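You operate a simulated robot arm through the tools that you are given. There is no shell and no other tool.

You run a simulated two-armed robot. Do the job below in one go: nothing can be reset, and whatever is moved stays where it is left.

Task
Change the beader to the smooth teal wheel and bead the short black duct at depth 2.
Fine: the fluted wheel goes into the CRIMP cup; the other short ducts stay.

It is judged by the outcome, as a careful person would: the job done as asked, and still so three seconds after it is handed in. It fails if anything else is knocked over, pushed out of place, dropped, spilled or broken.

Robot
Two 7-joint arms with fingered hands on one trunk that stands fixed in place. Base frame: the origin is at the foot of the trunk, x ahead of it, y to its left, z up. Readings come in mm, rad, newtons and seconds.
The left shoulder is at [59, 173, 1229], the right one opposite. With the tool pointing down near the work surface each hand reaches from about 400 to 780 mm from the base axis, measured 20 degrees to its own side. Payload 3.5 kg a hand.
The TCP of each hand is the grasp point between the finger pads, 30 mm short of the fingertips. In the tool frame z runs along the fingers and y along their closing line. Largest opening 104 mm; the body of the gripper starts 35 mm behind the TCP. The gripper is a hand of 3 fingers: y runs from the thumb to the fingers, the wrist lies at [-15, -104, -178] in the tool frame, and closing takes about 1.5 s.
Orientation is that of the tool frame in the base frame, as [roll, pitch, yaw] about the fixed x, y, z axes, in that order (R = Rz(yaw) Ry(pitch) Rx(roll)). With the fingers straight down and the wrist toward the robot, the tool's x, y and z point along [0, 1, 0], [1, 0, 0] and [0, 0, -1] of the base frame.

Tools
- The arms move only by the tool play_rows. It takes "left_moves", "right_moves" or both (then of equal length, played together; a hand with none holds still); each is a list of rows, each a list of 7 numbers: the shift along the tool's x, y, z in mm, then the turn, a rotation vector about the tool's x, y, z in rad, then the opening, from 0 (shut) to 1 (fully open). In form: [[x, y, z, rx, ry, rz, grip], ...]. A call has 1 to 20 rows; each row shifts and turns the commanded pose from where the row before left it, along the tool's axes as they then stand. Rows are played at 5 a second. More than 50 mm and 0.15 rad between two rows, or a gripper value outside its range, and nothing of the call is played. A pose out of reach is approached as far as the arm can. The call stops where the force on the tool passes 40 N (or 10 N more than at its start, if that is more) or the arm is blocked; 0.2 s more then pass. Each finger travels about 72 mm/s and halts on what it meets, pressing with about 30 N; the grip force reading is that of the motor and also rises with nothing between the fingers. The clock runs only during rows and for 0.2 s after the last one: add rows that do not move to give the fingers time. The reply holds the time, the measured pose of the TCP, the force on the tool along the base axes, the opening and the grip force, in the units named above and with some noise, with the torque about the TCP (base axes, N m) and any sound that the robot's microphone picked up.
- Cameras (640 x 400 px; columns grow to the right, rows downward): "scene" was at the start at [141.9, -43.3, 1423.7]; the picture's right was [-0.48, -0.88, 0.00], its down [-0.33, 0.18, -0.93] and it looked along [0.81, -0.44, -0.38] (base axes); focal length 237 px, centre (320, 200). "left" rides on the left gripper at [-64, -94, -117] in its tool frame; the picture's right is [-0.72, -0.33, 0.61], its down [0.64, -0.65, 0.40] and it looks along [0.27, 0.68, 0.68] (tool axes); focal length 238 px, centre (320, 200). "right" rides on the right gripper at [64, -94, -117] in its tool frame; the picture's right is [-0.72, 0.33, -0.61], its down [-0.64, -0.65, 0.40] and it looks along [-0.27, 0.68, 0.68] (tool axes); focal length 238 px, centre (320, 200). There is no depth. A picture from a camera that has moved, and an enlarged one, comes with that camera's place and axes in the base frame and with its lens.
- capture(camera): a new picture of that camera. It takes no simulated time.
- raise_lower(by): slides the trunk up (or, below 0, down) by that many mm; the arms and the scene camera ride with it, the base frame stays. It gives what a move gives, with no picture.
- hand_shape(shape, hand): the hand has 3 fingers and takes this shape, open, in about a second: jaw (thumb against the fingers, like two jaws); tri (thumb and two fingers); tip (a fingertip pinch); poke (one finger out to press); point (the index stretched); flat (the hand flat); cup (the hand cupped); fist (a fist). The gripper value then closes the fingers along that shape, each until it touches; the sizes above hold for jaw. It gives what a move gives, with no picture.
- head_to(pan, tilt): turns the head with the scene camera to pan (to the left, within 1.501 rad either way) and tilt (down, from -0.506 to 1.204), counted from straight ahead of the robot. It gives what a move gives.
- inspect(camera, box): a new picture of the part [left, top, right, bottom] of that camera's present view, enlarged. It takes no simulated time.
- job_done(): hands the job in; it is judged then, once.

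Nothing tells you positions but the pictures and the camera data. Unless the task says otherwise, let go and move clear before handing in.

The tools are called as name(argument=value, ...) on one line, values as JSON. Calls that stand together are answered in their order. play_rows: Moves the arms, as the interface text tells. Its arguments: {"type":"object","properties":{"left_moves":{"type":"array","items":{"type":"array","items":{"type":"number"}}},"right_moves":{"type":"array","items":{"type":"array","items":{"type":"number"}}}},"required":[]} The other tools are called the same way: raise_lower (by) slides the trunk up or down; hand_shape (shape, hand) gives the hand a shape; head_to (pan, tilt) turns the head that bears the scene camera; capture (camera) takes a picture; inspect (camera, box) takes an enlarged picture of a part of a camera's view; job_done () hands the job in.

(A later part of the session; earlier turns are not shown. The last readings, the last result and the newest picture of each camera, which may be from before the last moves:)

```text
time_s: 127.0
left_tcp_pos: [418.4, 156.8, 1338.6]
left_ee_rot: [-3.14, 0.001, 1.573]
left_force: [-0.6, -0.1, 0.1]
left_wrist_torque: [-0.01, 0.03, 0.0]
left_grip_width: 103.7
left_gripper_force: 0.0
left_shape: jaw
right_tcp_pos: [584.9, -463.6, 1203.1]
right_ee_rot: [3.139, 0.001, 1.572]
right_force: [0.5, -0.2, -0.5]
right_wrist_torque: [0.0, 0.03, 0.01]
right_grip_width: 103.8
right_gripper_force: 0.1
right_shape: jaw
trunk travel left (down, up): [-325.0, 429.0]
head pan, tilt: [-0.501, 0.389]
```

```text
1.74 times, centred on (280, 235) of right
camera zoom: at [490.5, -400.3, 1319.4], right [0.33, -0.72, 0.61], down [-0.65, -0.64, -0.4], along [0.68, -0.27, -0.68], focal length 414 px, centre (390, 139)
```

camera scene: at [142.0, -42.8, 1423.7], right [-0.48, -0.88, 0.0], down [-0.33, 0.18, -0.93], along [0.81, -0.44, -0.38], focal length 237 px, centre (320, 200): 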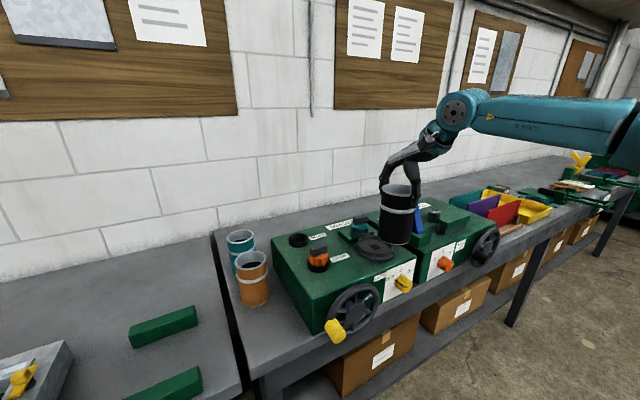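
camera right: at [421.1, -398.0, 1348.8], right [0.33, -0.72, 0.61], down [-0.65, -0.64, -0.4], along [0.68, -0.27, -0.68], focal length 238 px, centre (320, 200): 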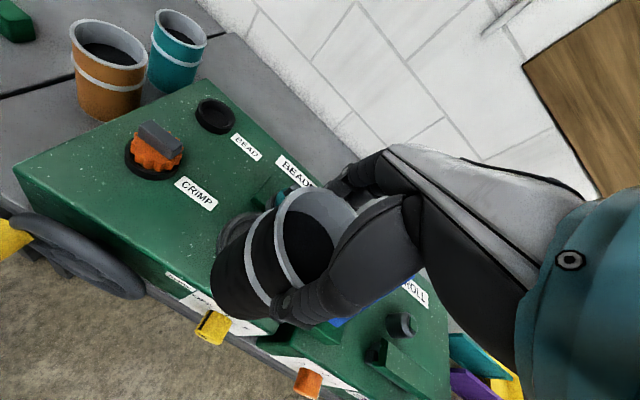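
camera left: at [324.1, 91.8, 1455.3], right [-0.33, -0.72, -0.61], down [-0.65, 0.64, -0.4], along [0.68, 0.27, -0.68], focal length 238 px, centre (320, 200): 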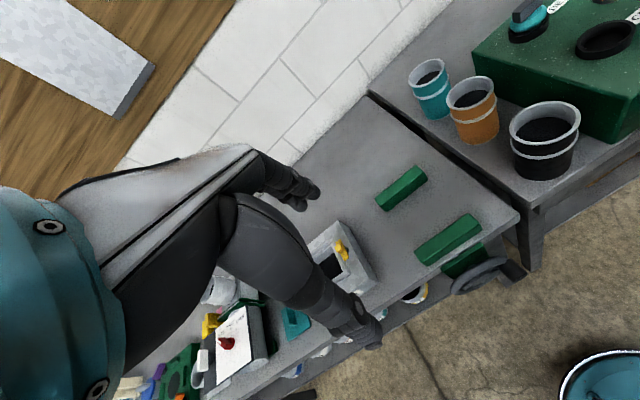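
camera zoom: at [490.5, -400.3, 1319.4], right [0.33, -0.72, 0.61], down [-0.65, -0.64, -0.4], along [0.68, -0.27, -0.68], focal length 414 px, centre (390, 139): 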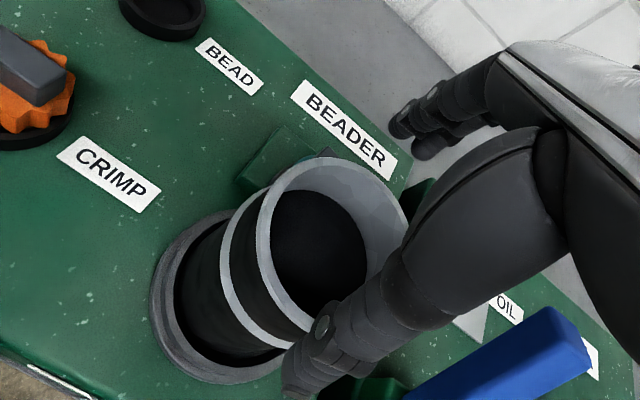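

The duct is back in its seat with the teal wheel beside it. Next is the depth dial: I'll move the hand back and look closely at the knob.

play_rows(right_moves=[[0, 0, -40, 0, 0, 0, 1], [0, -30, -30, 0, 0, 0, 1], [0, -48, 0, 0, 0, 0, 1], [0, -48, 0, 0, 0, 0, 1], [-20, -40, 0, 0, 0, 0, 1], [-40, 0, 0, 0, 0, 0, 1], [0, 0, 0, 0, 0, 0, 1]])

inspect(camera="scene", box=[370, 245, 430, 305])

capture(camera="right")

capture(camera="scene")

```text
time_s: 128.6
left_tcp_pos: [418.2, 156.2, 1338.4]
left_ee_rot: [-3.141, 0.001, 1.572]
left_force: [0.9, -0.1, -0.8]
left_wrist_torque: [0.02, 0.01, 0.03]
left_grip_width: 103.6
left_gripper_force: 0.1
left_shape: jaw
right_tcp_pos: [417.3, -515.2, 1255.7]
right_ee_rot: [3.141, 0.0, 1.573]
right_force: [0.3, -0.7, 0.8]
right_wrist_torque: [-0.01, -0.01, 0.01]
right_grip_width: 103.8
right_gripper_force: 0.1
right_shape: jaw
right hand out of reach, approached as far as the arm can: row 1, 6
trunk travel left (down, up): [-325.0, 429.0]
head pan, tilt: [-0.501, 0.389]
```

```text
6.67 times, centred on (400, 275) of scene
camera zoom: at [141.7, -43.5, 1423.7], right [-0.48, -0.88, 0.0], down [-0.33, 0.18, -0.93], along [0.81, -0.44, -0.38], focal length 1582 px, centre (-213, -300)
```

zoom: 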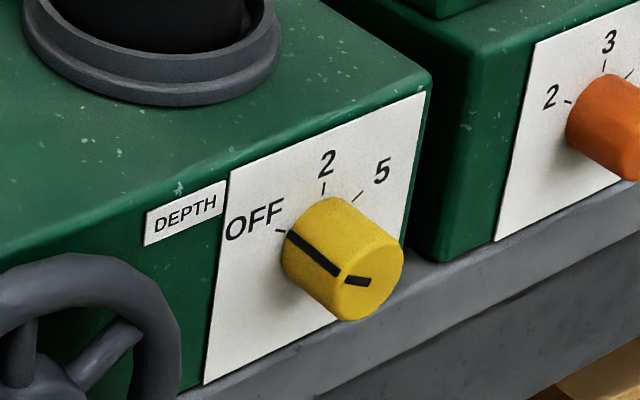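

```text
taken
camera right: at [324.1, -451.1, 1370.5], right [0.33, -0.72, 0.61], down [-0.65, -0.64, -0.4], along [0.68, -0.27, -0.68], focal length 238 px, centre (320, 200)
```

right: 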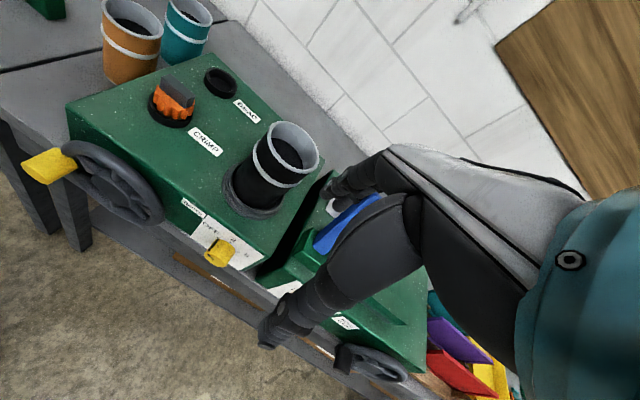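

```text
taken
camera scene: at [141.7, -43.5, 1423.7], right [-0.48, -0.88, 0.0], down [-0.33, 0.18, -0.93], along [0.81, -0.44, -0.38], focal length 237 px, centre (320, 200)
```

scene: 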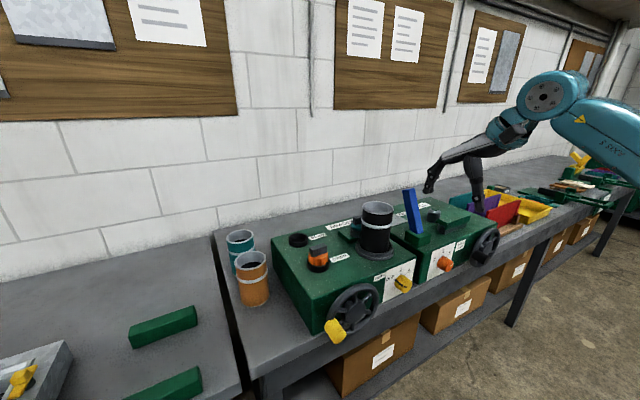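

The dial line points to OFF, with "2" straight up, so the knob (centre ≈(480,−484,975), axis along x) needs about 68° clockwise. I'll lower the trunk and turn the right hand to point forward so it can grip and twist the knob.

raise_lower(by=-120)

play_rows(right_moves=[[10, -40, 0, 0, 0, 0, 0.7], [20, 0, 0, -0.143, 0, 0, 0.6], [0, 0, 0, -0.143, 0, 0, 0.6], [0, 0, 0, -0.143, 0, 0, 0.6], [0, 0, 0, -0.143, 0, 0, 0.6], [0, 0, 0, -0.143, 0, 0, 0.6], [0, 0, 0, -0.143, 0, 0, 0.6], [0, 0, 0, -0.143, 0, 0, 0.6], [0, 0, 0, -0.143, 0, 0, 0.6], [0, 0, 0, -0.143, 0, 0, 0.6], [0, 0, 0, -0.143, 0, 0, 0.6], [0, 0, 0, -0.141, 0, 0, 0.6], [0, 0, 0, 0, 0, 0, 0.6]])

capture(camera="scene")

capture(camera="right")

```text
time_s: 130.1
left_tcp_pos: [417.9, 155.3, 1219.4]
left_ee_rot: [-3.14, 0.0, 1.574]
left_force: [0.0, -1.0, 0.7]
left_wrist_torque: [-0.02, -0.02, -0.02]
left_grip_width: 103.4
left_gripper_force: 0.1
left_shape: jaw
right_tcp_pos: [416.1, -514.5, 1132.8]
right_ee_rot: [3.14, 0.001, 1.572]
right_force: [-0.2, -1.1, 0.9]
right_wrist_torque: [-0.01, 0.0, -0.01]
right_grip_width: 104.0
right_gripper_force: 0.0
right_shape: jaw
trunk travel left (down, up): [-205.0, 549.0]
head pan, tilt: [-0.501, 0.389]
```

```text
time_s: 132.9
left_tcp_pos: [419.1, 156.8, 1219.2]
left_ee_rot: [-3.141, 0.0, 1.573]
left_force: [-0.9, -0.3, 0.8]
left_wrist_torque: [0.0, 0.01, 0.02]
left_grip_width: 103.6
left_gripper_force: 0.1
left_shape: jaw
right_tcp_pos: [382.2, -481.1, 1138.2]
right_ee_rot: [1.569, 0.0, 1.573]
right_force: [0.6, 0.5, -0.1]
right_wrist_torque: [0.0, 0.0, -0.01]
right_grip_width: 62.5
right_gripper_force: 0.0
right_shape: jaw
right hand out of reach, approached as far as the arm can: row 7
trunk travel left (down, up): [-205.0, 549.0]
head pan, tilt: [-0.501, 0.389]
```

```text
taken
camera scene: at [191.8, -43.2, 1300.9], right [-0.48, -0.88, 0.0], down [-0.33, 0.18, -0.93], along [0.81, -0.44, -0.38], focal length 237 px, centre (320, 200)
```

scene: 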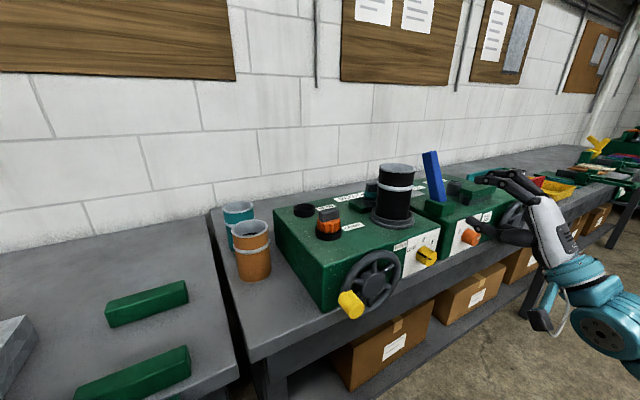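

```text
taken
camera right: at [264.7, -416.8, 1041.5], right [-0.61, -0.72, 0.32], down [0.41, -0.64, -0.65], along [0.68, -0.27, 0.69], focal length 238 px, centre (320, 200)
```

right: 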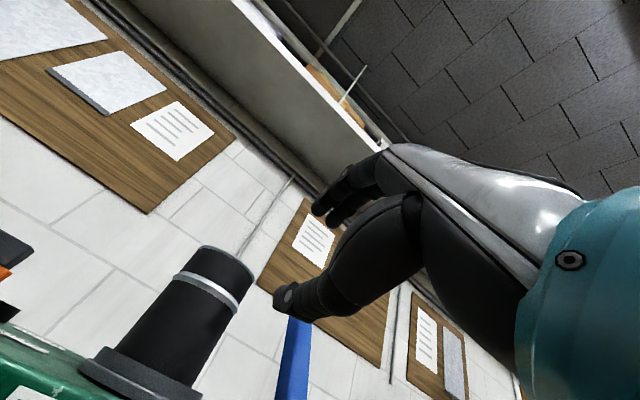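

The hand points forward, thumb below and fingers above. I'll re-measure the knob from this lower camera position.

inspect(camera="scene", box=[390, 210, 460, 280])

inspect(camera="scene", box=[320, 230, 430, 330])

```text
5.71 times, centred on (425, 245) of scene
camera zoom: at [191.8, -43.2, 1300.9], right [-0.48, -0.88, 0.0], down [-0.33, 0.18, -0.93], along [0.81, -0.44, -0.38], focal length 1356 px, centre (-280, -57)
```

zoom: 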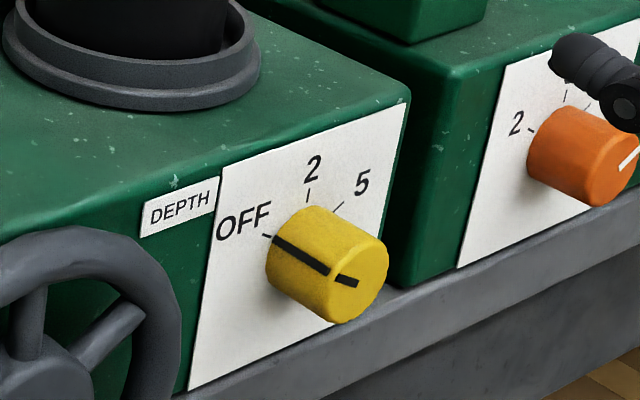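

```text
4.00 times, centred on (375, 280) of scene
camera zoom: at [191.8, -43.2, 1300.9], right [-0.48, -0.88, 0.0], down [-0.33, 0.18, -0.93], along [0.81, -0.44, -0.38], focal length 949 px, centre (100, -120)
```

zoom: 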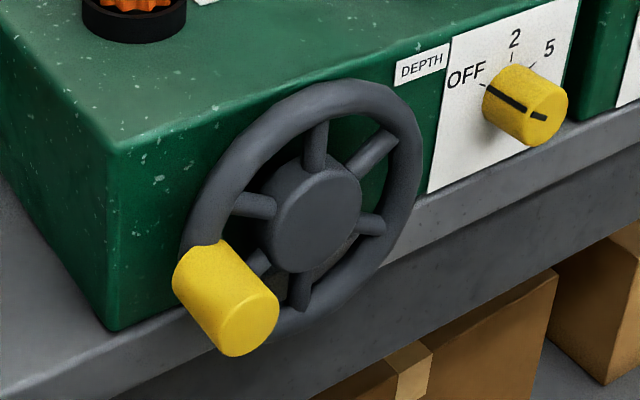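

Ticks are at −60° (OFF), 0° (2) and +60° (5), with the knob centre at (y −484, z 969), so it needs a 60° clockwise twist. I'll lower the hand to knob height and pre-rotate it −0.5 rad.

play_rows(right_moves=[[0, -42, 0, 0, 0, 0, 0.6], [0, -42, 0, 0, 0, 0, 0.6], [0, -42, 0, 0, 0, 0, 0.6], [0, -43, 0, 0, 0, 0, 0.6], [0, 0, 0, 0, 0, -0.125, 0.55], [0, 0, 0, 0, 0, -0.125, 0.55], [0, 0, 0, 0, 0, -0.125, 0.55], [0, 0, 0, 0, 0, -0.125, 0.55], [0, 0, 0, 0, 0, 0, 0.55]])

capture(camera="scene")

capture(camera="right")

```text
time_s: 134.9
left_tcp_pos: [418.3, 156.0, 1219.7]
left_ee_rot: [3.141, -0.001, 1.574]
left_force: [0.1, -0.6, -0.4]
left_wrist_torque: [0.0, -0.01, -0.01]
left_grip_width: 103.7
left_gripper_force: 0.0
left_shape: jaw
right_tcp_pos: [382.8, -481.7, 967.4]
right_ee_rot: [1.569, 0.501, 1.57]
right_force: [0.4, 0.4, 0.0]
right_wrist_torque: [-0.01, 0.01, 0.02]
right_grip_width: 57.6
right_gripper_force: 0.0
right_shape: jaw
trunk travel left (down, up): [-205.0, 549.0]
head pan, tilt: [-0.501, 0.389]
```

```text
taken
camera scene: at [191.9, -43.3, 1300.8], right [-0.48, -0.88, 0.0], down [-0.33, 0.18, -0.93], along [0.81, -0.44, -0.38], focal length 237 px, centre (320, 200)
```

scene: 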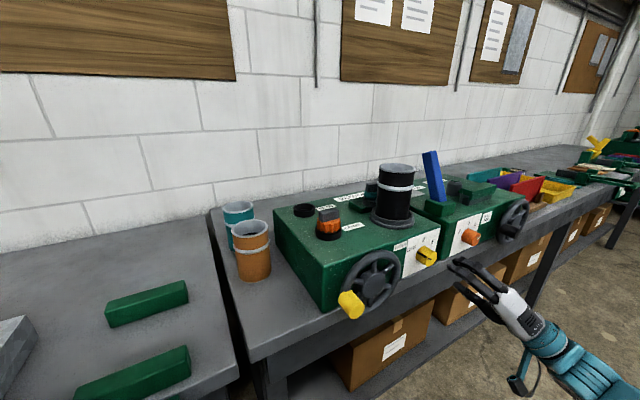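

```text
taken
camera right: at [264.9, -470.4, 852.9], right [-0.61, -0.47, 0.63], down [0.41, -0.88, -0.26], along [0.68, 0.09, 0.73], focal length 238 px, centre (320, 200)
```

right: 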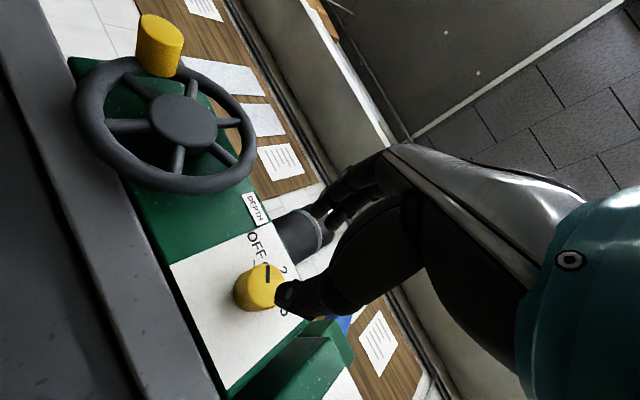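

Nice view of knob and handwheel from below. Zooming in on the knob to check its position relative to the hand.

inspect(camera="right", box=[210, 220, 330, 340])

inspect(camera="right", box=[60, 0, 280, 210])

inspect(camera="scene", box=[380, 210, 540, 370])

```text
3.33 times, centred on (270, 280) of right
camera zoom: at [264.9, -470.4, 852.9], right [-0.61, -0.47, 0.63], down [0.41, -0.88, -0.26], along [0.68, 0.09, 0.73], focal length 794 px, centre (487, -67)
```

zoom: 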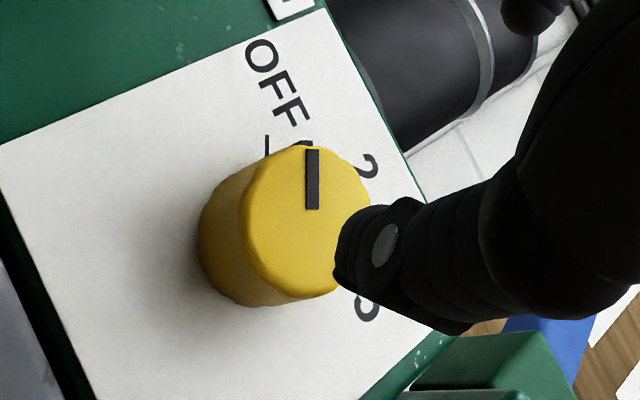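

```text
1.90 times, centred on (170, 105) of right
camera zoom: at [264.9, -470.4, 852.9], right [-0.61, -0.47, 0.63], down [0.41, -0.88, -0.26], along [0.68, 0.09, 0.73], focal length 454 px, centre (606, 381)
```

zoom: 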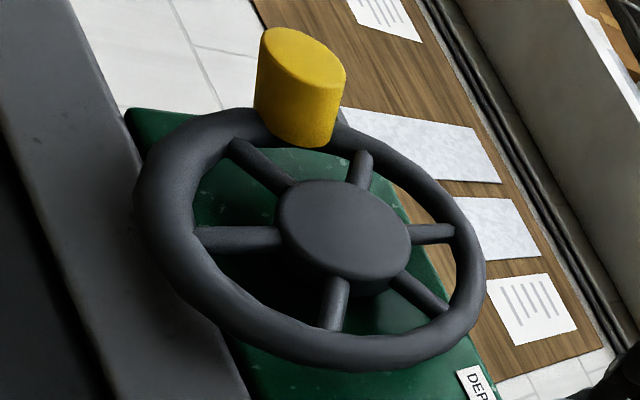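

```text
2.50 times, centred on (460, 290) of scene
camera zoom: at [191.9, -43.3, 1300.8], right [-0.48, -0.88, 0.0], down [-0.33, 0.18, -0.93], along [0.81, -0.44, -0.38], focal length 593 px, centre (-30, -25)
```

zoom: 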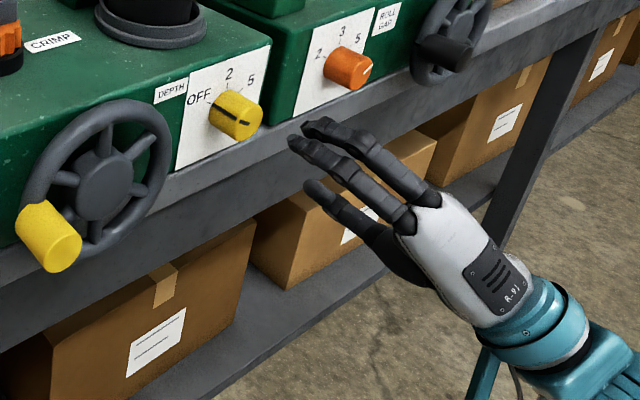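

Intersecting both views gives the knob centre at (y −497, z 959), with its face at x≈474. I'm aligning the hand and moving forward part-way.

play_rows(right_moves=[[-4.6, -14.8, 0, 0, 0, 0, 0.55], [0, 0, 15, 0, 0, 0, 0.55], [0, 0, 15, 0, 0, 0, 0.55], [0, 0, 15, 0, 0, 0, 0.55], [0, 0, 0, 0, 0, 0, 0.55]])

inspect(camera="right", box=[210, 200, 370, 360])

inspect(camera="scene", box=[390, 210, 490, 310])

```text
time_s: 136.1
left_tcp_pos: [418.3, 155.9, 1219.4]
left_ee_rot: [-3.141, -0.001, 1.574]
left_force: [-0.5, -0.2, -0.3]
left_wrist_torque: [0.0, 0.01, 0.0]
left_grip_width: 103.7
left_gripper_force: 0.0
left_shape: jaw
right_tcp_pos: [427.0, -491.2, 958.4]
right_ee_rot: [1.57, 0.499, 1.572]
right_force: [0.4, 0.7, 0.5]
right_wrist_torque: [0.04, -0.02, 0.0]
right_grip_width: 57.7
right_gripper_force: 0.1
right_shape: jaw
trunk travel left (down, up): [-205.0, 549.0]
head pan, tilt: [-0.501, 0.389]
```

```text
2.50 times, centred on (290, 280) of right
camera zoom: at [309.6, -482.0, 843.4], right [-0.61, -0.48, 0.63], down [0.41, -0.87, -0.27], along [0.68, 0.09, 0.73], focal length 596 px, centre (395, 0)
```

zoom: 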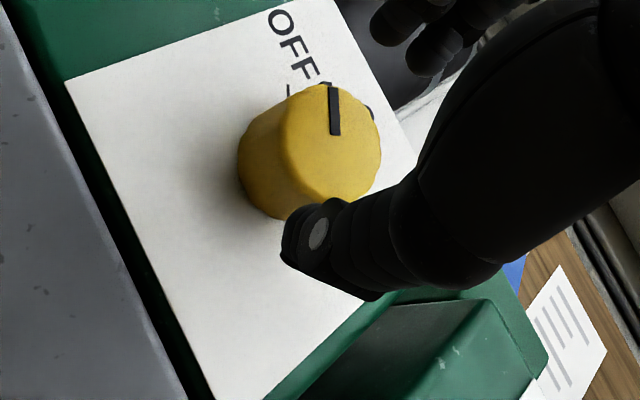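

```text
4.00 times, centred on (440, 260) of scene
camera zoom: at [191.9, -43.3, 1300.8], right [-0.48, -0.88, 0.0], down [-0.33, 0.18, -0.93], along [0.81, -0.44, -0.38], focal length 949 px, centre (-160, -40)
```

zoom: 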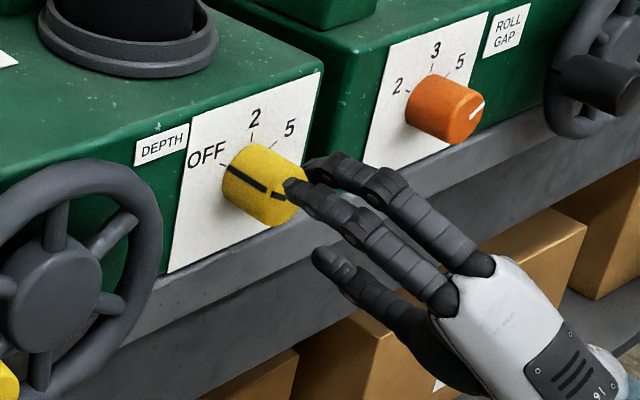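

The knob lines up with the centre of the grip. I'm moving forward the last 33 mm around it.

play_rows(right_moves=[[0, 0, 12, 0, 0, 0, 0.55], [0, 0, 12, 0, 0, 0, 0.55], [0, 0, 9, 0, 0, 0, 0.55], [0, 0, 0, 0, 0, 0, 0.55]])

inspect(camera="right", box=[210, 200, 370, 360])

inspect(camera="scene", box=[390, 210, 490, 310])

```text
time_s: 137.1
left_tcp_pos: [418.4, 155.1, 1218.1]
left_ee_rot: [-3.14, 0.0, 1.572]
left_force: [0.3, -0.3, 0.5]
left_wrist_torque: [-0.03, -0.02, -0.02]
left_grip_width: 103.7
left_gripper_force: 0.0
left_shape: jaw
right_tcp_pos: [459.5, -493.7, 955.6]
right_ee_rot: [1.57, 0.499, 1.573]
right_force: [0.3, 0.6, -0.5]
right_wrist_torque: [0.02, 0.04, -0.01]
right_grip_width: 57.7
right_gripper_force: 0.1
right_shape: jaw
trunk travel left (down, up): [-205.0, 549.0]
head pan, tilt: [-0.501, 0.389]
```

```text
2.50 times, centred on (290, 280) of right
camera zoom: at [343.2, -482.2, 842.1], right [-0.61, -0.48, 0.63], down [0.41, -0.87, -0.27], along [0.68, 0.09, 0.73], focal length 596 px, centre (395, 0)
```

zoom: 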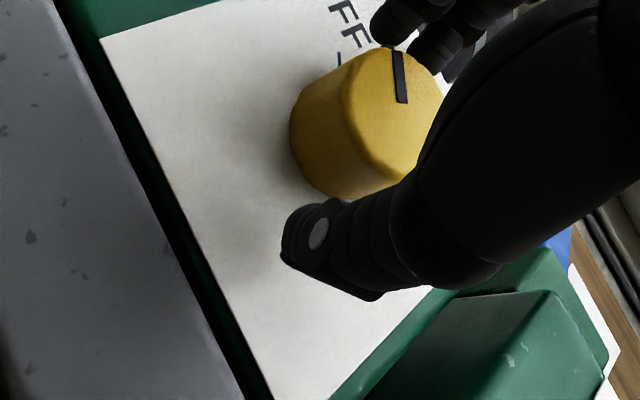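

```text
4.00 times, centred on (440, 260) of scene
camera zoom: at [191.9, -43.3, 1300.8], right [-0.48, -0.88, 0.0], down [-0.33, 0.18, -0.93], along [0.81, -0.44, -0.38], focal length 949 px, centre (-160, -40)
```

zoom: 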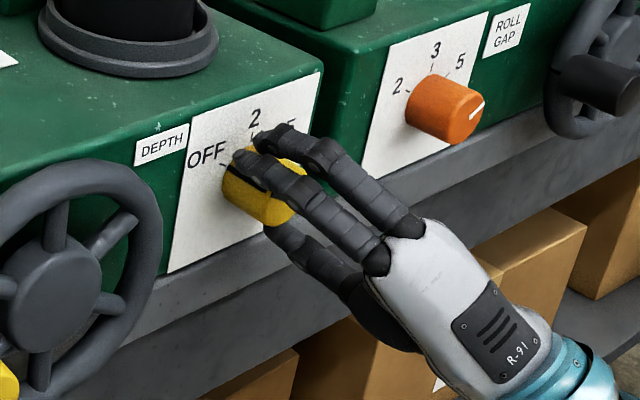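

The knob sits between fingers and thumb. I'm closing on it.

play_rows(right_moves=[[0, 2, 0, 0, 0, 0, 0.45], [0, 0, 0, 0, 0, 0, 0.35], [0, 0, 0, 0, 0, 0, 0.25], [0, 0, 0, 0, 0, 0, 0.15], [0, 0, 0, 0, 0, 0, 0.1], [0, 0, 0, 0, 0, 0, 0.1]])

inspect(camera="right", box=[210, 200, 370, 360])

inspect(camera="scene", box=[390, 210, 490, 310])

```text
time_s: 138.5
left_tcp_pos: [418.1, 156.4, 1217.9]
left_ee_rot: [-3.141, 0.001, 1.571]
left_force: [-0.4, -0.1, 0.5]
left_wrist_torque: [0.0, -0.01, 0.0]
left_grip_width: 104.1
left_gripper_force: 0.1
left_shape: jaw
right_tcp_pos: [461.0, -492.1, 958.3]
right_ee_rot: [1.572, 0.499, 1.574]
right_force: [1.5, 2.2, -1.8]
right_wrist_torque: [-0.02, 0.02, 0.04]
right_grip_width: 31.4
right_gripper_force: 29.7
right_shape: jaw
trunk travel left (down, up): [-205.0, 549.0]
head pan, tilt: [-0.501, 0.389]
```

```text
2.50 times, centred on (290, 280) of right
camera zoom: at [343.5, -481.1, 843.9], right [-0.61, -0.48, 0.63], down [0.41, -0.87, -0.27], along [0.68, 0.09, 0.73], focal length 596 px, centre (395, 0)
```

zoom: 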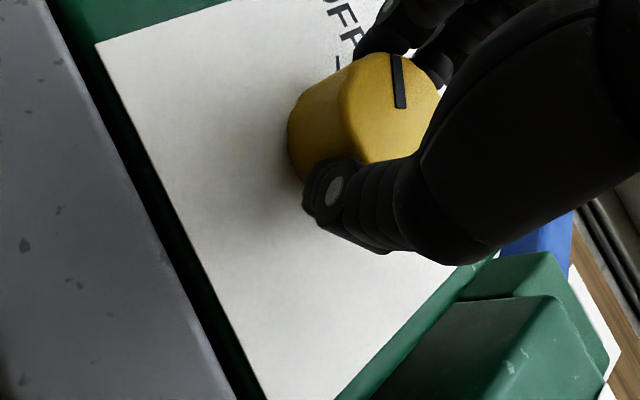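

```text
4.00 times, centred on (440, 260) of scene
camera zoom: at [192.1, -43.2, 1300.8], right [-0.48, -0.88, 0.0], down [-0.33, 0.18, -0.92], along [0.81, -0.44, -0.38], focal length 949 px, centre (-160, -40)
```

zoom: 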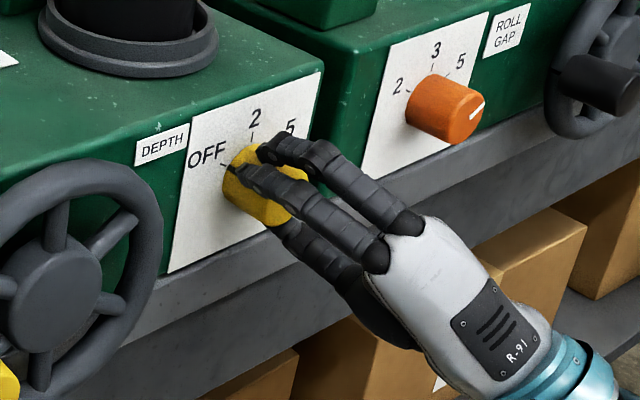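

The knob is gripped (31 mm). I'm twisting clockwise about 30° first, then checking the pointer.

play_rows(right_moves=[[0, 0.6, 0, 0, 0, 0.131, 0.1], [0, 0.6, 0, 0, 0, 0.131, 0.1], [0, 0.6, 0, 0, 0, 0.131, 0.1], [0, 0.6, 0, 0, 0, 0.131, 0.1], [0, 0, 0, 0, 0, 0, 0.1]])

inspect(camera="right", box=[210, 200, 370, 360])

inspect(camera="scene", box=[390, 210, 490, 310])

```text
time_s: 139.7
left_tcp_pos: [418.8, 154.7, 1218.1]
left_ee_rot: [3.142, 0.002, 1.573]
left_force: [0.4, -0.3, -0.7]
left_wrist_torque: [0.02, -0.03, -0.02]
left_grip_width: 103.7
left_gripper_force: 0.0
left_shape: jaw
right_tcp_pos: [459.8, -490.3, 960.7]
right_ee_rot: [1.572, -0.028, 1.571]
right_force: [-1.5, -0.2, -4.7]
right_wrist_torque: [0.08, 0.1, -0.04]
right_grip_width: 31.0
right_gripper_force: 30.3
right_shape: jaw
trunk travel left (down, up): [-205.0, 549.0]
head pan, tilt: [-0.501, 0.389]
```

```text
2.50 times, centred on (290, 280) of right
camera zoom: at [343.5, -424.7, 867.2], right [-0.61, -0.73, 0.31], down [0.4, -0.62, -0.67], along [0.68, -0.29, 0.68], focal length 596 px, centre (395, 0)
```

zoom: 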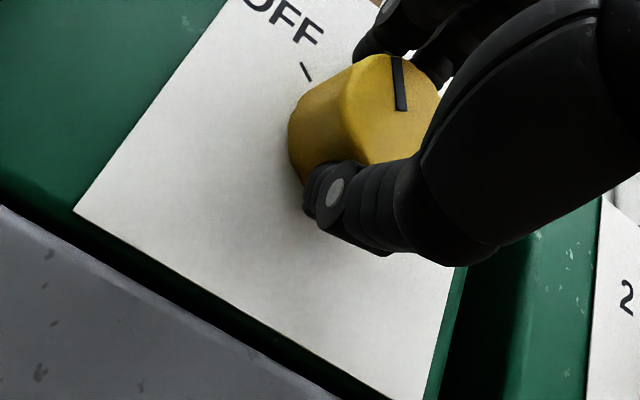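

```text
4.00 times, centred on (440, 260) of scene
camera zoom: at [192.2, -43.7, 1300.7], right [-0.48, -0.88, 0.0], down [-0.33, 0.18, -0.92], along [0.81, -0.44, -0.38], focal length 949 px, centre (-160, -40)
```

zoom: 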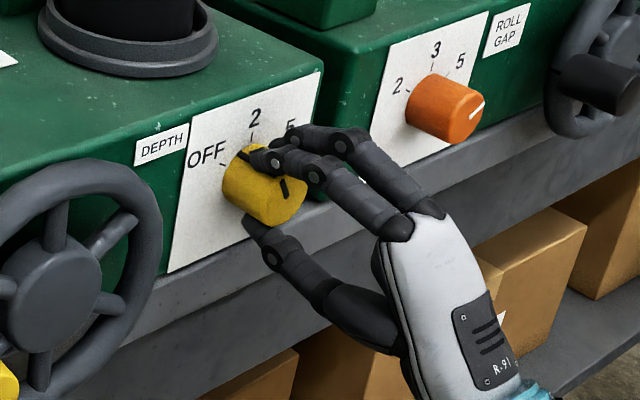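

The pointer turns with the hand and is now halfway. I'm twisting the remaining 30°.

play_rows(right_moves=[[0, 0.6, 0, 0, 0, 0.131, 0.1], [0, 0.6, 0, 0, 0, 0.131, 0.1], [0, 0.6, 0, 0, 0, 0.131, 0.1], [0, 0.6, 0, 0, 0, 0.128, 0.1], [0, 0, 0, 0, 0, 0, 0.1]])

inspect(camera="right", box=[210, 200, 370, 360])

inspect(camera="scene", box=[390, 210, 490, 310])

```text
time_s: 140.9
left_tcp_pos: [417.9, 154.7, 1218.2]
left_ee_rot: [-3.141, 0.0, 1.573]
left_force: [-0.4, 0.3, -1.0]
left_wrist_torque: [-0.03, 0.01, 0.0]
left_grip_width: 103.9
left_gripper_force: 0.0
left_shape: jaw
right_tcp_pos: [461.7, -491.1, 962.1]
right_ee_rot: [1.571, -0.547, 1.574]
right_force: [0.1, 0.1, -5.7]
right_wrist_torque: [0.02, 0.12, 0.03]
right_grip_width: 31.1
right_gripper_force: 30.2
right_shape: jaw
trunk travel left (down, up): [-205.0, 549.0]
head pan, tilt: [-0.501, 0.389]
```

```text
2.50 times, centred on (290, 280) of right
camera zoom: at [343.4, -387.8, 914.6], right [-0.61, -0.78, -0.1], down [0.4, -0.21, -0.89], along [0.68, -0.58, 0.44], focal length 596 px, centre (395, 0)
```

zoom: 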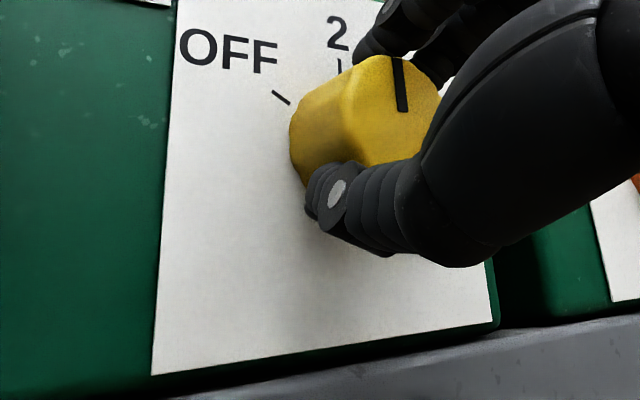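

```text
4.00 times, centred on (440, 260) of scene
camera zoom: at [192.4, -43.6, 1300.7], right [-0.48, -0.88, 0.0], down [-0.33, 0.18, -0.92], along [0.81, -0.44, -0.38], focal length 949 px, centre (-160, -40)
```

zoom: 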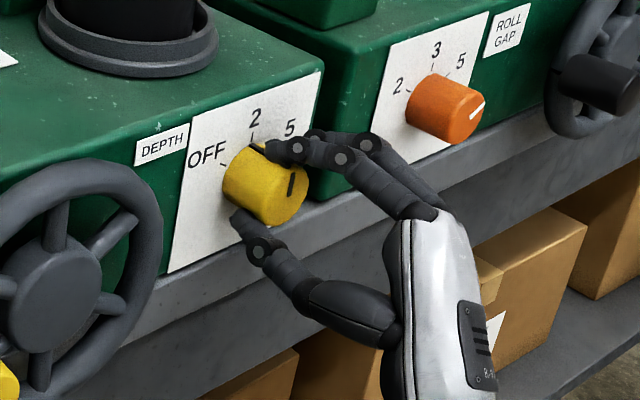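

The pointer now points up at "2". I'm releasing and backing straight out to read it properly.

play_rows(right_moves=[[0, 0, 0, 0, 0, 0, 0.3], [0, 0, 0, 0, 0, 0, 0.45], [0, 0, 0, 0, 0, 0, 0.55], [0, 0, 0, 0, 0, 0, 0.55], [0, 0, -15, 0, 0, 0, 0.55], [0, 0, -25, 0, 0, 0, 0.55], [0, 0, -30, 0, 0, 0, 0.55], [0, 0, 0, 0, 0, 0, 0.55]])

inspect(camera="right", box=[180, 180, 340, 340])

inspect(camera="scene", box=[400, 220, 450, 270])

inspect(camera="scene", box=[340, 140, 440, 240])

```text
time_s: 142.7
left_tcp_pos: [418.5, 156.3, 1219.8]
left_ee_rot: [-3.14, 0.0, 1.572]
left_force: [-0.5, -0.3, 0.6]
left_wrist_torque: [0.02, -0.01, 0.02]
left_grip_width: 103.6
left_gripper_force: 0.1
left_shape: jaw
right_tcp_pos: [388.6, -493.0, 963.5]
right_ee_rot: [1.57, -0.548, 1.573]
right_force: [0.5, 0.3, -0.4]
right_wrist_torque: [0.03, 0.02, -0.02]
right_grip_width: 56.9
right_gripper_force: 0.0
right_shape: jaw
trunk travel left (down, up): [-205.0, 549.0]
head pan, tilt: [-0.501, 0.389]
```

```text
2.50 times, centred on (260, 260) of right
camera zoom: at [271.9, -389.0, 915.8], right [-0.61, -0.78, -0.1], down [0.41, -0.21, -0.89], along [0.68, -0.58, 0.45], focal length 596 px, centre (470, 50)
```

zoom: 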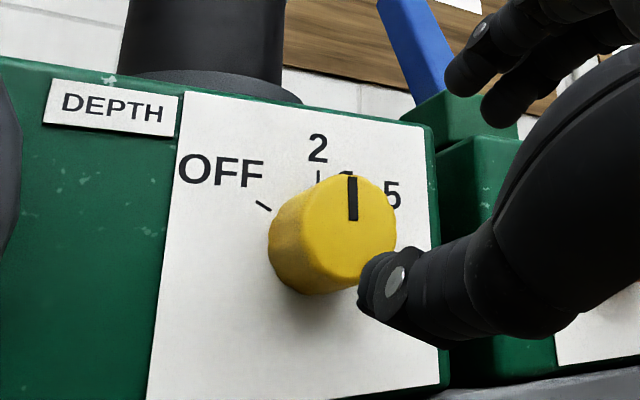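

```text
8.00 times, centred on (425, 245) of scene
camera zoom: at [191.9, -43.3, 1300.8], right [-0.48, -0.88, 0.0], down [-0.33, 0.18, -0.93], along [0.81, -0.44, -0.38], focal length 1898 px, centre (-520, -160)
```

zoom: 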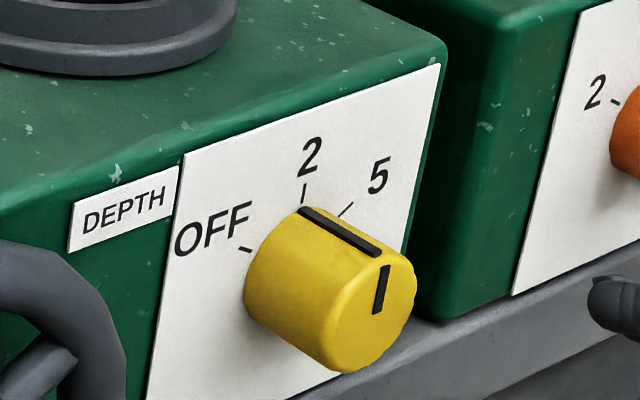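

```text
4.00 times, centred on (390, 190) of scene
camera zoom: at [191.9, -43.3, 1300.8], right [-0.48, -0.88, 0.0], down [-0.33, 0.18, -0.93], along [0.81, -0.44, -0.38], focal length 949 px, centre (40, 240)
```

zoom: 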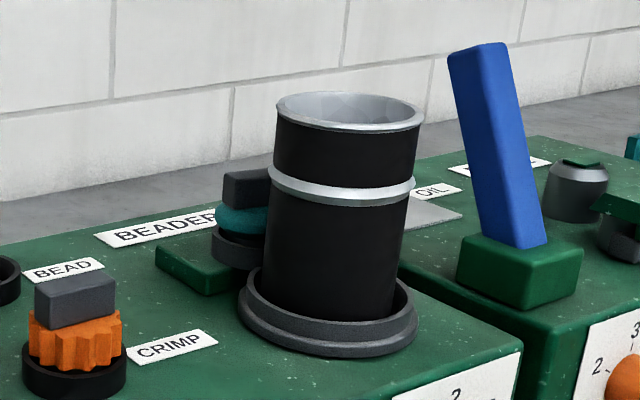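

The dial reads "2". Now the crank: its handle is at ≈(437–475, −252, 961) and the hub at (y −321, z 958), radius ≈70 mm. I'll level the hand, back off a little and slide left to face the yellow handle.

play_rows(right_moves=[[0, 0, -20, 0, 0, -0.137, 0.55], [0, 0, 0, 0, 0, -0.137, 0.55], [0, 0, 0, 0, 0, -0.137, 0.55], [0, 0, 0, 0, 0, -0.137, 0.55], [40, 0, 0, 0, 0, 0, 0.55], [40, 0, 0, 0, 0, 0, 0.55], [40, 0, 0, 0, 0, 0, 0.55], [40, 0, 0, 0, 0, 0, 0.55], [40, 0, 0, 0, 0, 0, 0.55], [40, 0, 0, 0, 0, 0, 0.55], [0, 0, 0, 0, 0, 0, 0.55]])

capture(camera="right")

inspect(camera="scene", box=[310, 220, 450, 360])

```text
time_s: 145.1
left_tcp_pos: [418.8, 155.7, 1218.3]
left_ee_rot: [3.141, 0.001, 1.573]
left_force: [0.1, -0.3, 0.5]
left_wrist_torque: [0.0, 0.02, 0.0]
left_grip_width: 104.0
left_gripper_force: 0.0
left_shape: jaw
right_tcp_pos: [362.6, -328.4, 978.6]
right_ee_rot: [1.57, -0.001, 1.575]
right_force: [0.4, 0.2, -0.2]
right_wrist_torque: [0.01, 0.01, 0.05]
right_grip_width: 56.7
right_gripper_force: 0.1
right_shape: jaw
right hand out of reach, approached as far as the arm can: row 8, 9, 10
trunk travel left (down, up): [-205.0, 549.0]
head pan, tilt: [-0.501, 0.389]
```

```text
taken
camera right: at [245.7, -264.4, 883.8], right [-0.61, -0.72, 0.33], down [0.41, -0.64, -0.65], along [0.68, -0.27, 0.68], focal length 238 px, centre (320, 200)
```

right: 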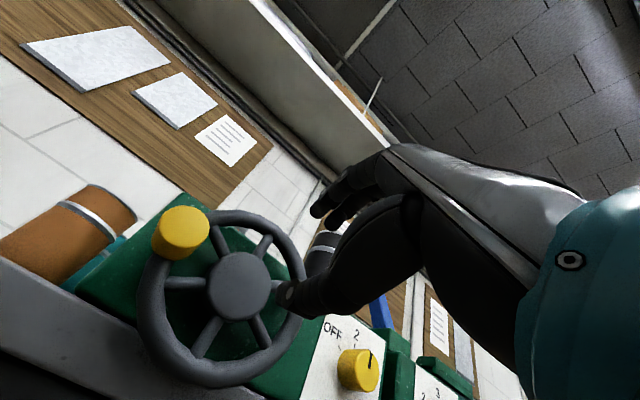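

```text
2.86 times, centred on (380, 290) of scene
camera zoom: at [191.8, -43.2, 1300.8], right [-0.48, -0.88, 0.0], down [-0.33, 0.18, -0.93], along [0.81, -0.44, -0.38], focal length 678 px, centre (149, -57)
```

zoom: 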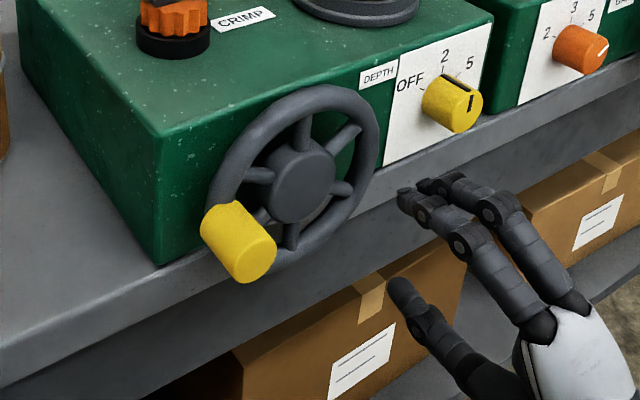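

The arm folds up too tightly in this straight-ahead pose. I'll point the hand 45° forward-left instead, keeping the elbow further out.

play_rows(right_moves=[[-45, 0, 0, 0, 0, 0, 0.55], [-45, 0, 0, 0, 0, 0, 0.55], [0, 0, 0, 0, 0.131, 0, 0.55], [0, 0, 0, 0, 0.131, 0, 0.55], [0, 0, 0, 0, 0.131, 0, 0.55], [0, 0, 0, 0, 0.131, 0, 0.55], [0, 0, 0, 0, 0.131, 0, 0.55], [0, 0, 0, 0, 0.131, 0, 0.55], [0, 0, 0, 0, 0, 0, 0.55]])

capture(camera="right")

capture(camera="scene")

```text
time_s: 147.1
left_tcp_pos: [417.8, 155.6, 1219.4]
left_ee_rot: [3.14, 0.0, 1.573]
left_force: [-1.0, 0.7, -0.4]
left_wrist_torque: [-0.05, 0.03, 0.01]
left_grip_width: 103.8
left_gripper_force: 0.0
left_shape: jaw
right_tcp_pos: [361.0, -417.7, 980.5]
right_ee_rot: [1.572, 0.002, 2.359]
right_force: [0.4, -0.3, 0.0]
right_wrist_torque: [0.01, 0.01, 0.04]
right_grip_width: 56.9
right_gripper_force: 0.1
right_shape: jaw
trunk travel left (down, up): [-205.0, 549.0]
head pan, tilt: [-0.501, 0.389]
```

```text
taken
camera right: at [234.1, -456.2, 885.6], right [0.08, -0.94, 0.33], down [0.74, -0.17, -0.65], along [0.67, 0.29, 0.68], focal length 238 px, centre (320, 200)
```

right: 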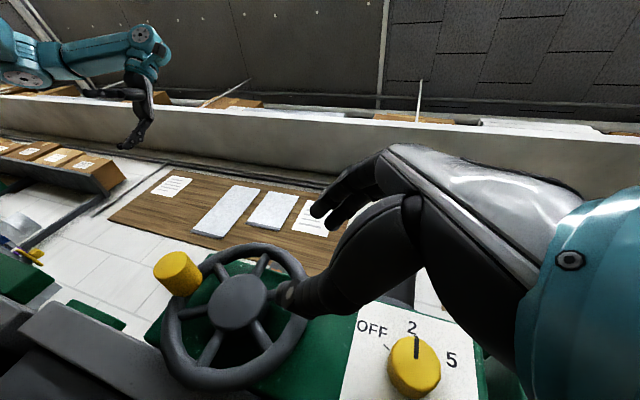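

```text
taken
camera scene: at [191.9, -43.3, 1300.8], right [-0.48, -0.88, 0.0], down [-0.33, 0.18, -0.93], along [0.81, -0.44, -0.38], focal length 237 px, centre (320, 200)
```

scene: 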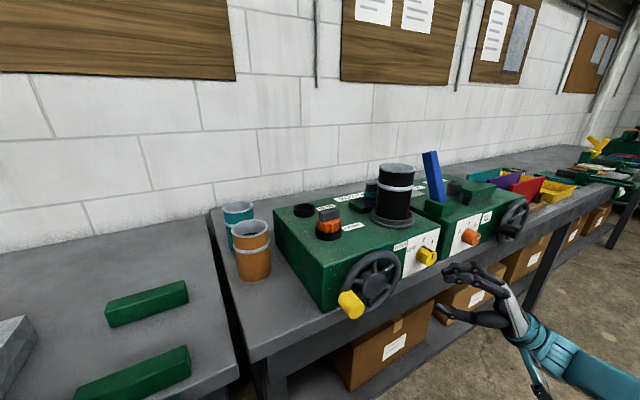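

This orientation works and gives a clean view. I'll zoom in on the handle and wheel to refine the geometry.

inspect(camera="right", box=[130, 220, 330, 400])

inspect(camera="scene", box=[320, 235, 420, 335])

```text
2.22 times, centred on (230, 310) of right
camera zoom: at [234.1, -456.2, 885.6], right [0.08, -0.94, 0.33], down [0.74, -0.17, -0.65], along [0.67, 0.29, 0.68], focal length 530 px, centre (520, -44)
```

zoom: 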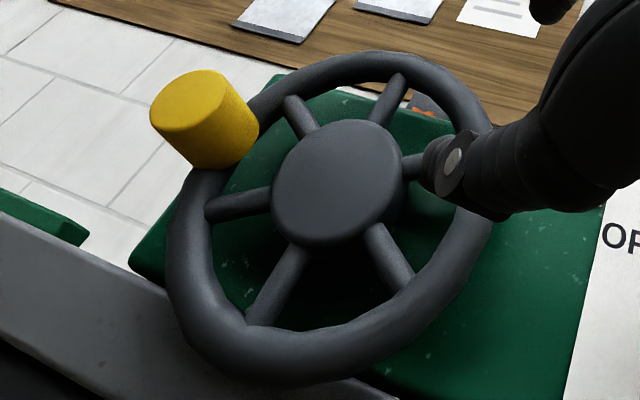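

```text
4.00 times, centred on (370, 285) of scene
camera zoom: at [191.9, -43.3, 1300.8], right [-0.48, -0.88, 0.0], down [-0.33, 0.18, -0.93], along [0.81, -0.44, -0.38], focal length 949 px, centre (120, -140)
```

zoom: 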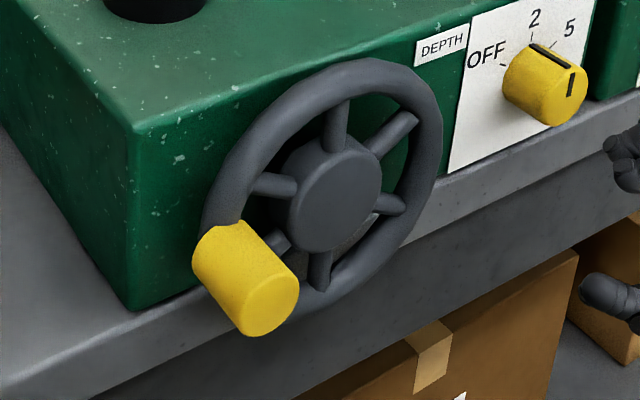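

Handle axis is at (y −253, z 958), x from 435 to 477, with the hub at y ≈ −320, so the crank radius is ≈67 mm. I'm moving to a hover and then onto the handle.

play_rows(right_moves=[[20.8, -7.5, 34.4, 0, 0, 0, 0.55], [20.8, -7.5, 34.4, 0, 0, 0, 0.55], [20.7, -7.5, 34.5, 0, 0, 0, 0.55], [0, 0, 0, 0, 0, 0, 0.55]])

inspect(camera="right", box=[180, 180, 380, 380])

inspect(camera="scene", box=[310, 220, 450, 360])

```text
time_s: 148.1
left_tcp_pos: [417.9, 156.1, 1219.9]
left_ee_rot: [3.141, 0.0, 1.573]
left_force: [0.5, 0.1, -0.6]
left_wrist_torque: [0.01, 0.0, -0.01]
left_grip_width: 104.1
left_gripper_force: 0.1
left_shape: jaw
right_tcp_pos: [390.9, -301.5, 957.0]
right_ee_rot: [1.572, 0.002, 2.355]
right_force: [0.1, -1.1, 0.4]
right_wrist_torque: [-0.01, 0.01, -0.01]
right_grip_width: 56.6
right_gripper_force: 0.1
right_shape: jaw
trunk travel left (down, up): [-205.0, 549.0]
head pan, tilt: [-0.501, 0.389]
```

```text
2.00 times, centred on (280, 280) of right
camera zoom: at [262.1, -339.6, 862.6], right [0.08, -0.94, 0.33], down [0.74, -0.17, -0.65], along [0.67, 0.29, 0.68], focal length 477 px, centre (400, 40)
```

zoom: 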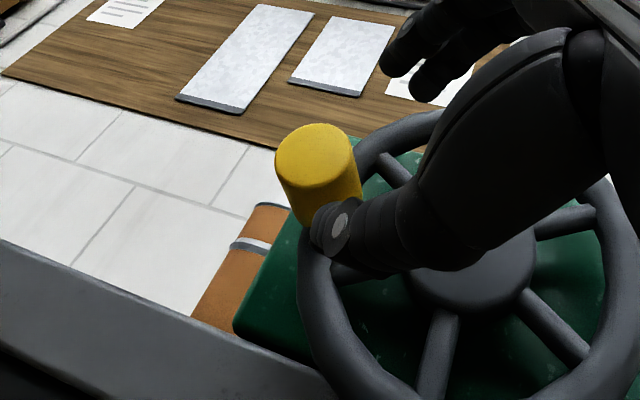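

```text
2.86 times, centred on (380, 290) of scene
camera zoom: at [191.8, -43.2, 1300.9], right [-0.48, -0.88, 0.0], down [-0.33, 0.18, -0.93], along [0.81, -0.44, -0.38], focal length 678 px, centre (149, -57)
```

zoom: 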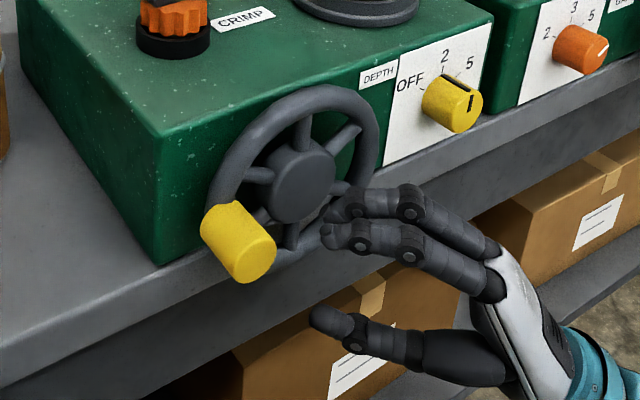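

Well lined up, with fingers to pass above and thumb below the handle. I'm advancing onto it.

play_rows(right_moves=[[0, 0, 18, 0, 0, 0, 0.55], [0, 0, 18, 0, 0, 0, 0.55], [0, 0, 12, 0, 0, 0, 0.55], [0, 0, 10, 0, 0, 0, 0.55], [0, 0, 0, 0, 0, 0, 0.55]])

inspect(camera="right", box=[180, 180, 380, 380])

inspect(camera="scene", box=[310, 220, 450, 360])

```text
time_s: 149.3
left_tcp_pos: [418.1, 156.4, 1218.5]
left_ee_rot: [3.141, 0.001, 1.574]
left_force: [0.1, -0.3, 0.1]
left_wrist_torque: [0.02, 0.0, 0.04]
left_grip_width: 103.9
left_gripper_force: 0.1
left_shape: jaw
right_tcp_pos: [432.1, -260.5, 957.9]
right_ee_rot: [1.572, 0.003, 2.359]
right_force: [0.0, 0.2, 0.1]
right_wrist_torque: [-0.01, 0.0, 0.0]
right_grip_width: 56.8
right_gripper_force: 0.0
right_shape: jaw
trunk travel left (down, up): [-205.0, 549.0]
head pan, tilt: [-0.501, 0.389]
```

```text
2.00 times, centred on (280, 280) of right
camera zoom: at [304.0, -298.3, 863.0], right [0.08, -0.94, 0.33], down [0.74, -0.17, -0.65], along [0.67, 0.29, 0.68], focal length 477 px, centre (400, 40)
```

zoom: 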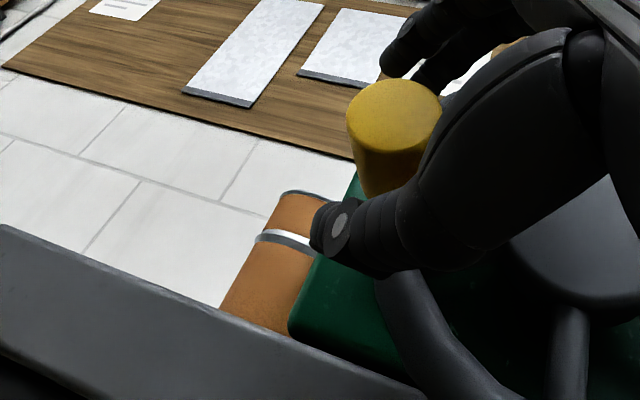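

```text
2.86 times, centred on (380, 290) of scene
camera zoom: at [191.9, -43.3, 1300.8], right [-0.48, -0.88, 0.0], down [-0.33, 0.18, -0.93], along [0.81, -0.44, -0.38], focal length 678 px, centre (149, -57)
```

zoom: 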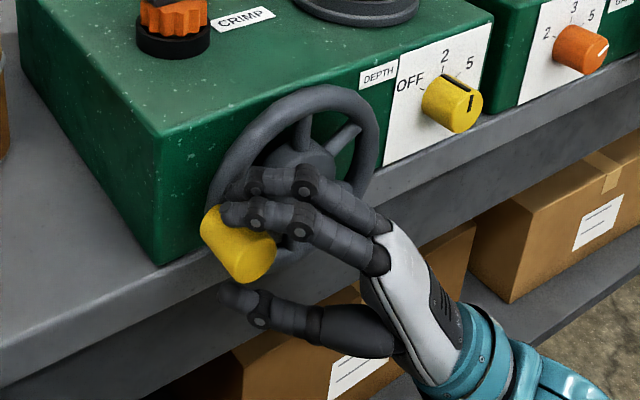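

The handle is between fingers and thumb. I'm closing the grip.

play_rows(right_moves=[[0, 0, 0, 0, 0, 0, 0.45], [0, 0, 0, 0, 0, 0, 0.35], [0, 0, 0, 0, 0, 0, 0.25], [0, 0, 0, 0, 0, 0, 0.15], [0, 0, 0, 0, 0, 0, 0.1], [0, 0, 0, 0, 0, 0, 0.1]])

inspect(camera="scene", box=[310, 220, 450, 360])

```text
time_s: 150.7
left_tcp_pos: [418.5, 156.8, 1218.3]
left_ee_rot: [-3.141, 0.002, 1.572]
left_force: [-0.1, 0.3, 0.3]
left_wrist_torque: [-0.02, 0.02, 0.02]
left_grip_width: 103.6
left_gripper_force: 0.0
left_shape: jaw
right_tcp_pos: [431.6, -259.2, 959.0]
right_ee_rot: [1.573, 0.002, 2.357]
right_force: [3.1, 7.1, 1.0]
right_wrist_torque: [-0.03, -0.09, 0.05]
right_grip_width: 25.2
right_gripper_force: 30.1
right_shape: jaw
trunk travel left (down, up): [-205.0, 549.0]
head pan, tilt: [-0.501, 0.389]
```

```text
2.86 times, centred on (380, 290) of scene
camera zoom: at [192.2, -42.3, 1300.8], right [-0.48, -0.88, 0.0], down [-0.33, 0.18, -0.93], along [0.81, -0.44, -0.38], focal length 678 px, centre (149, -57)
```

zoom: 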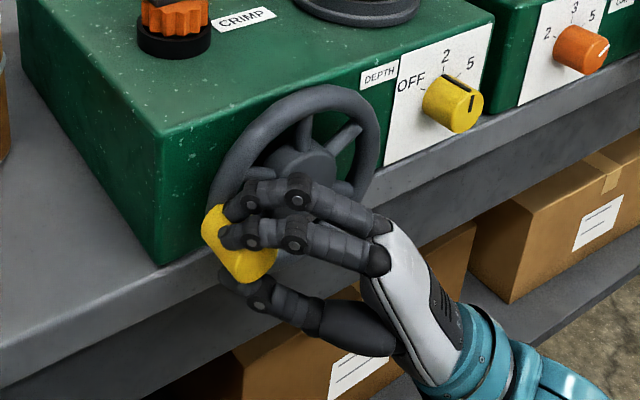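

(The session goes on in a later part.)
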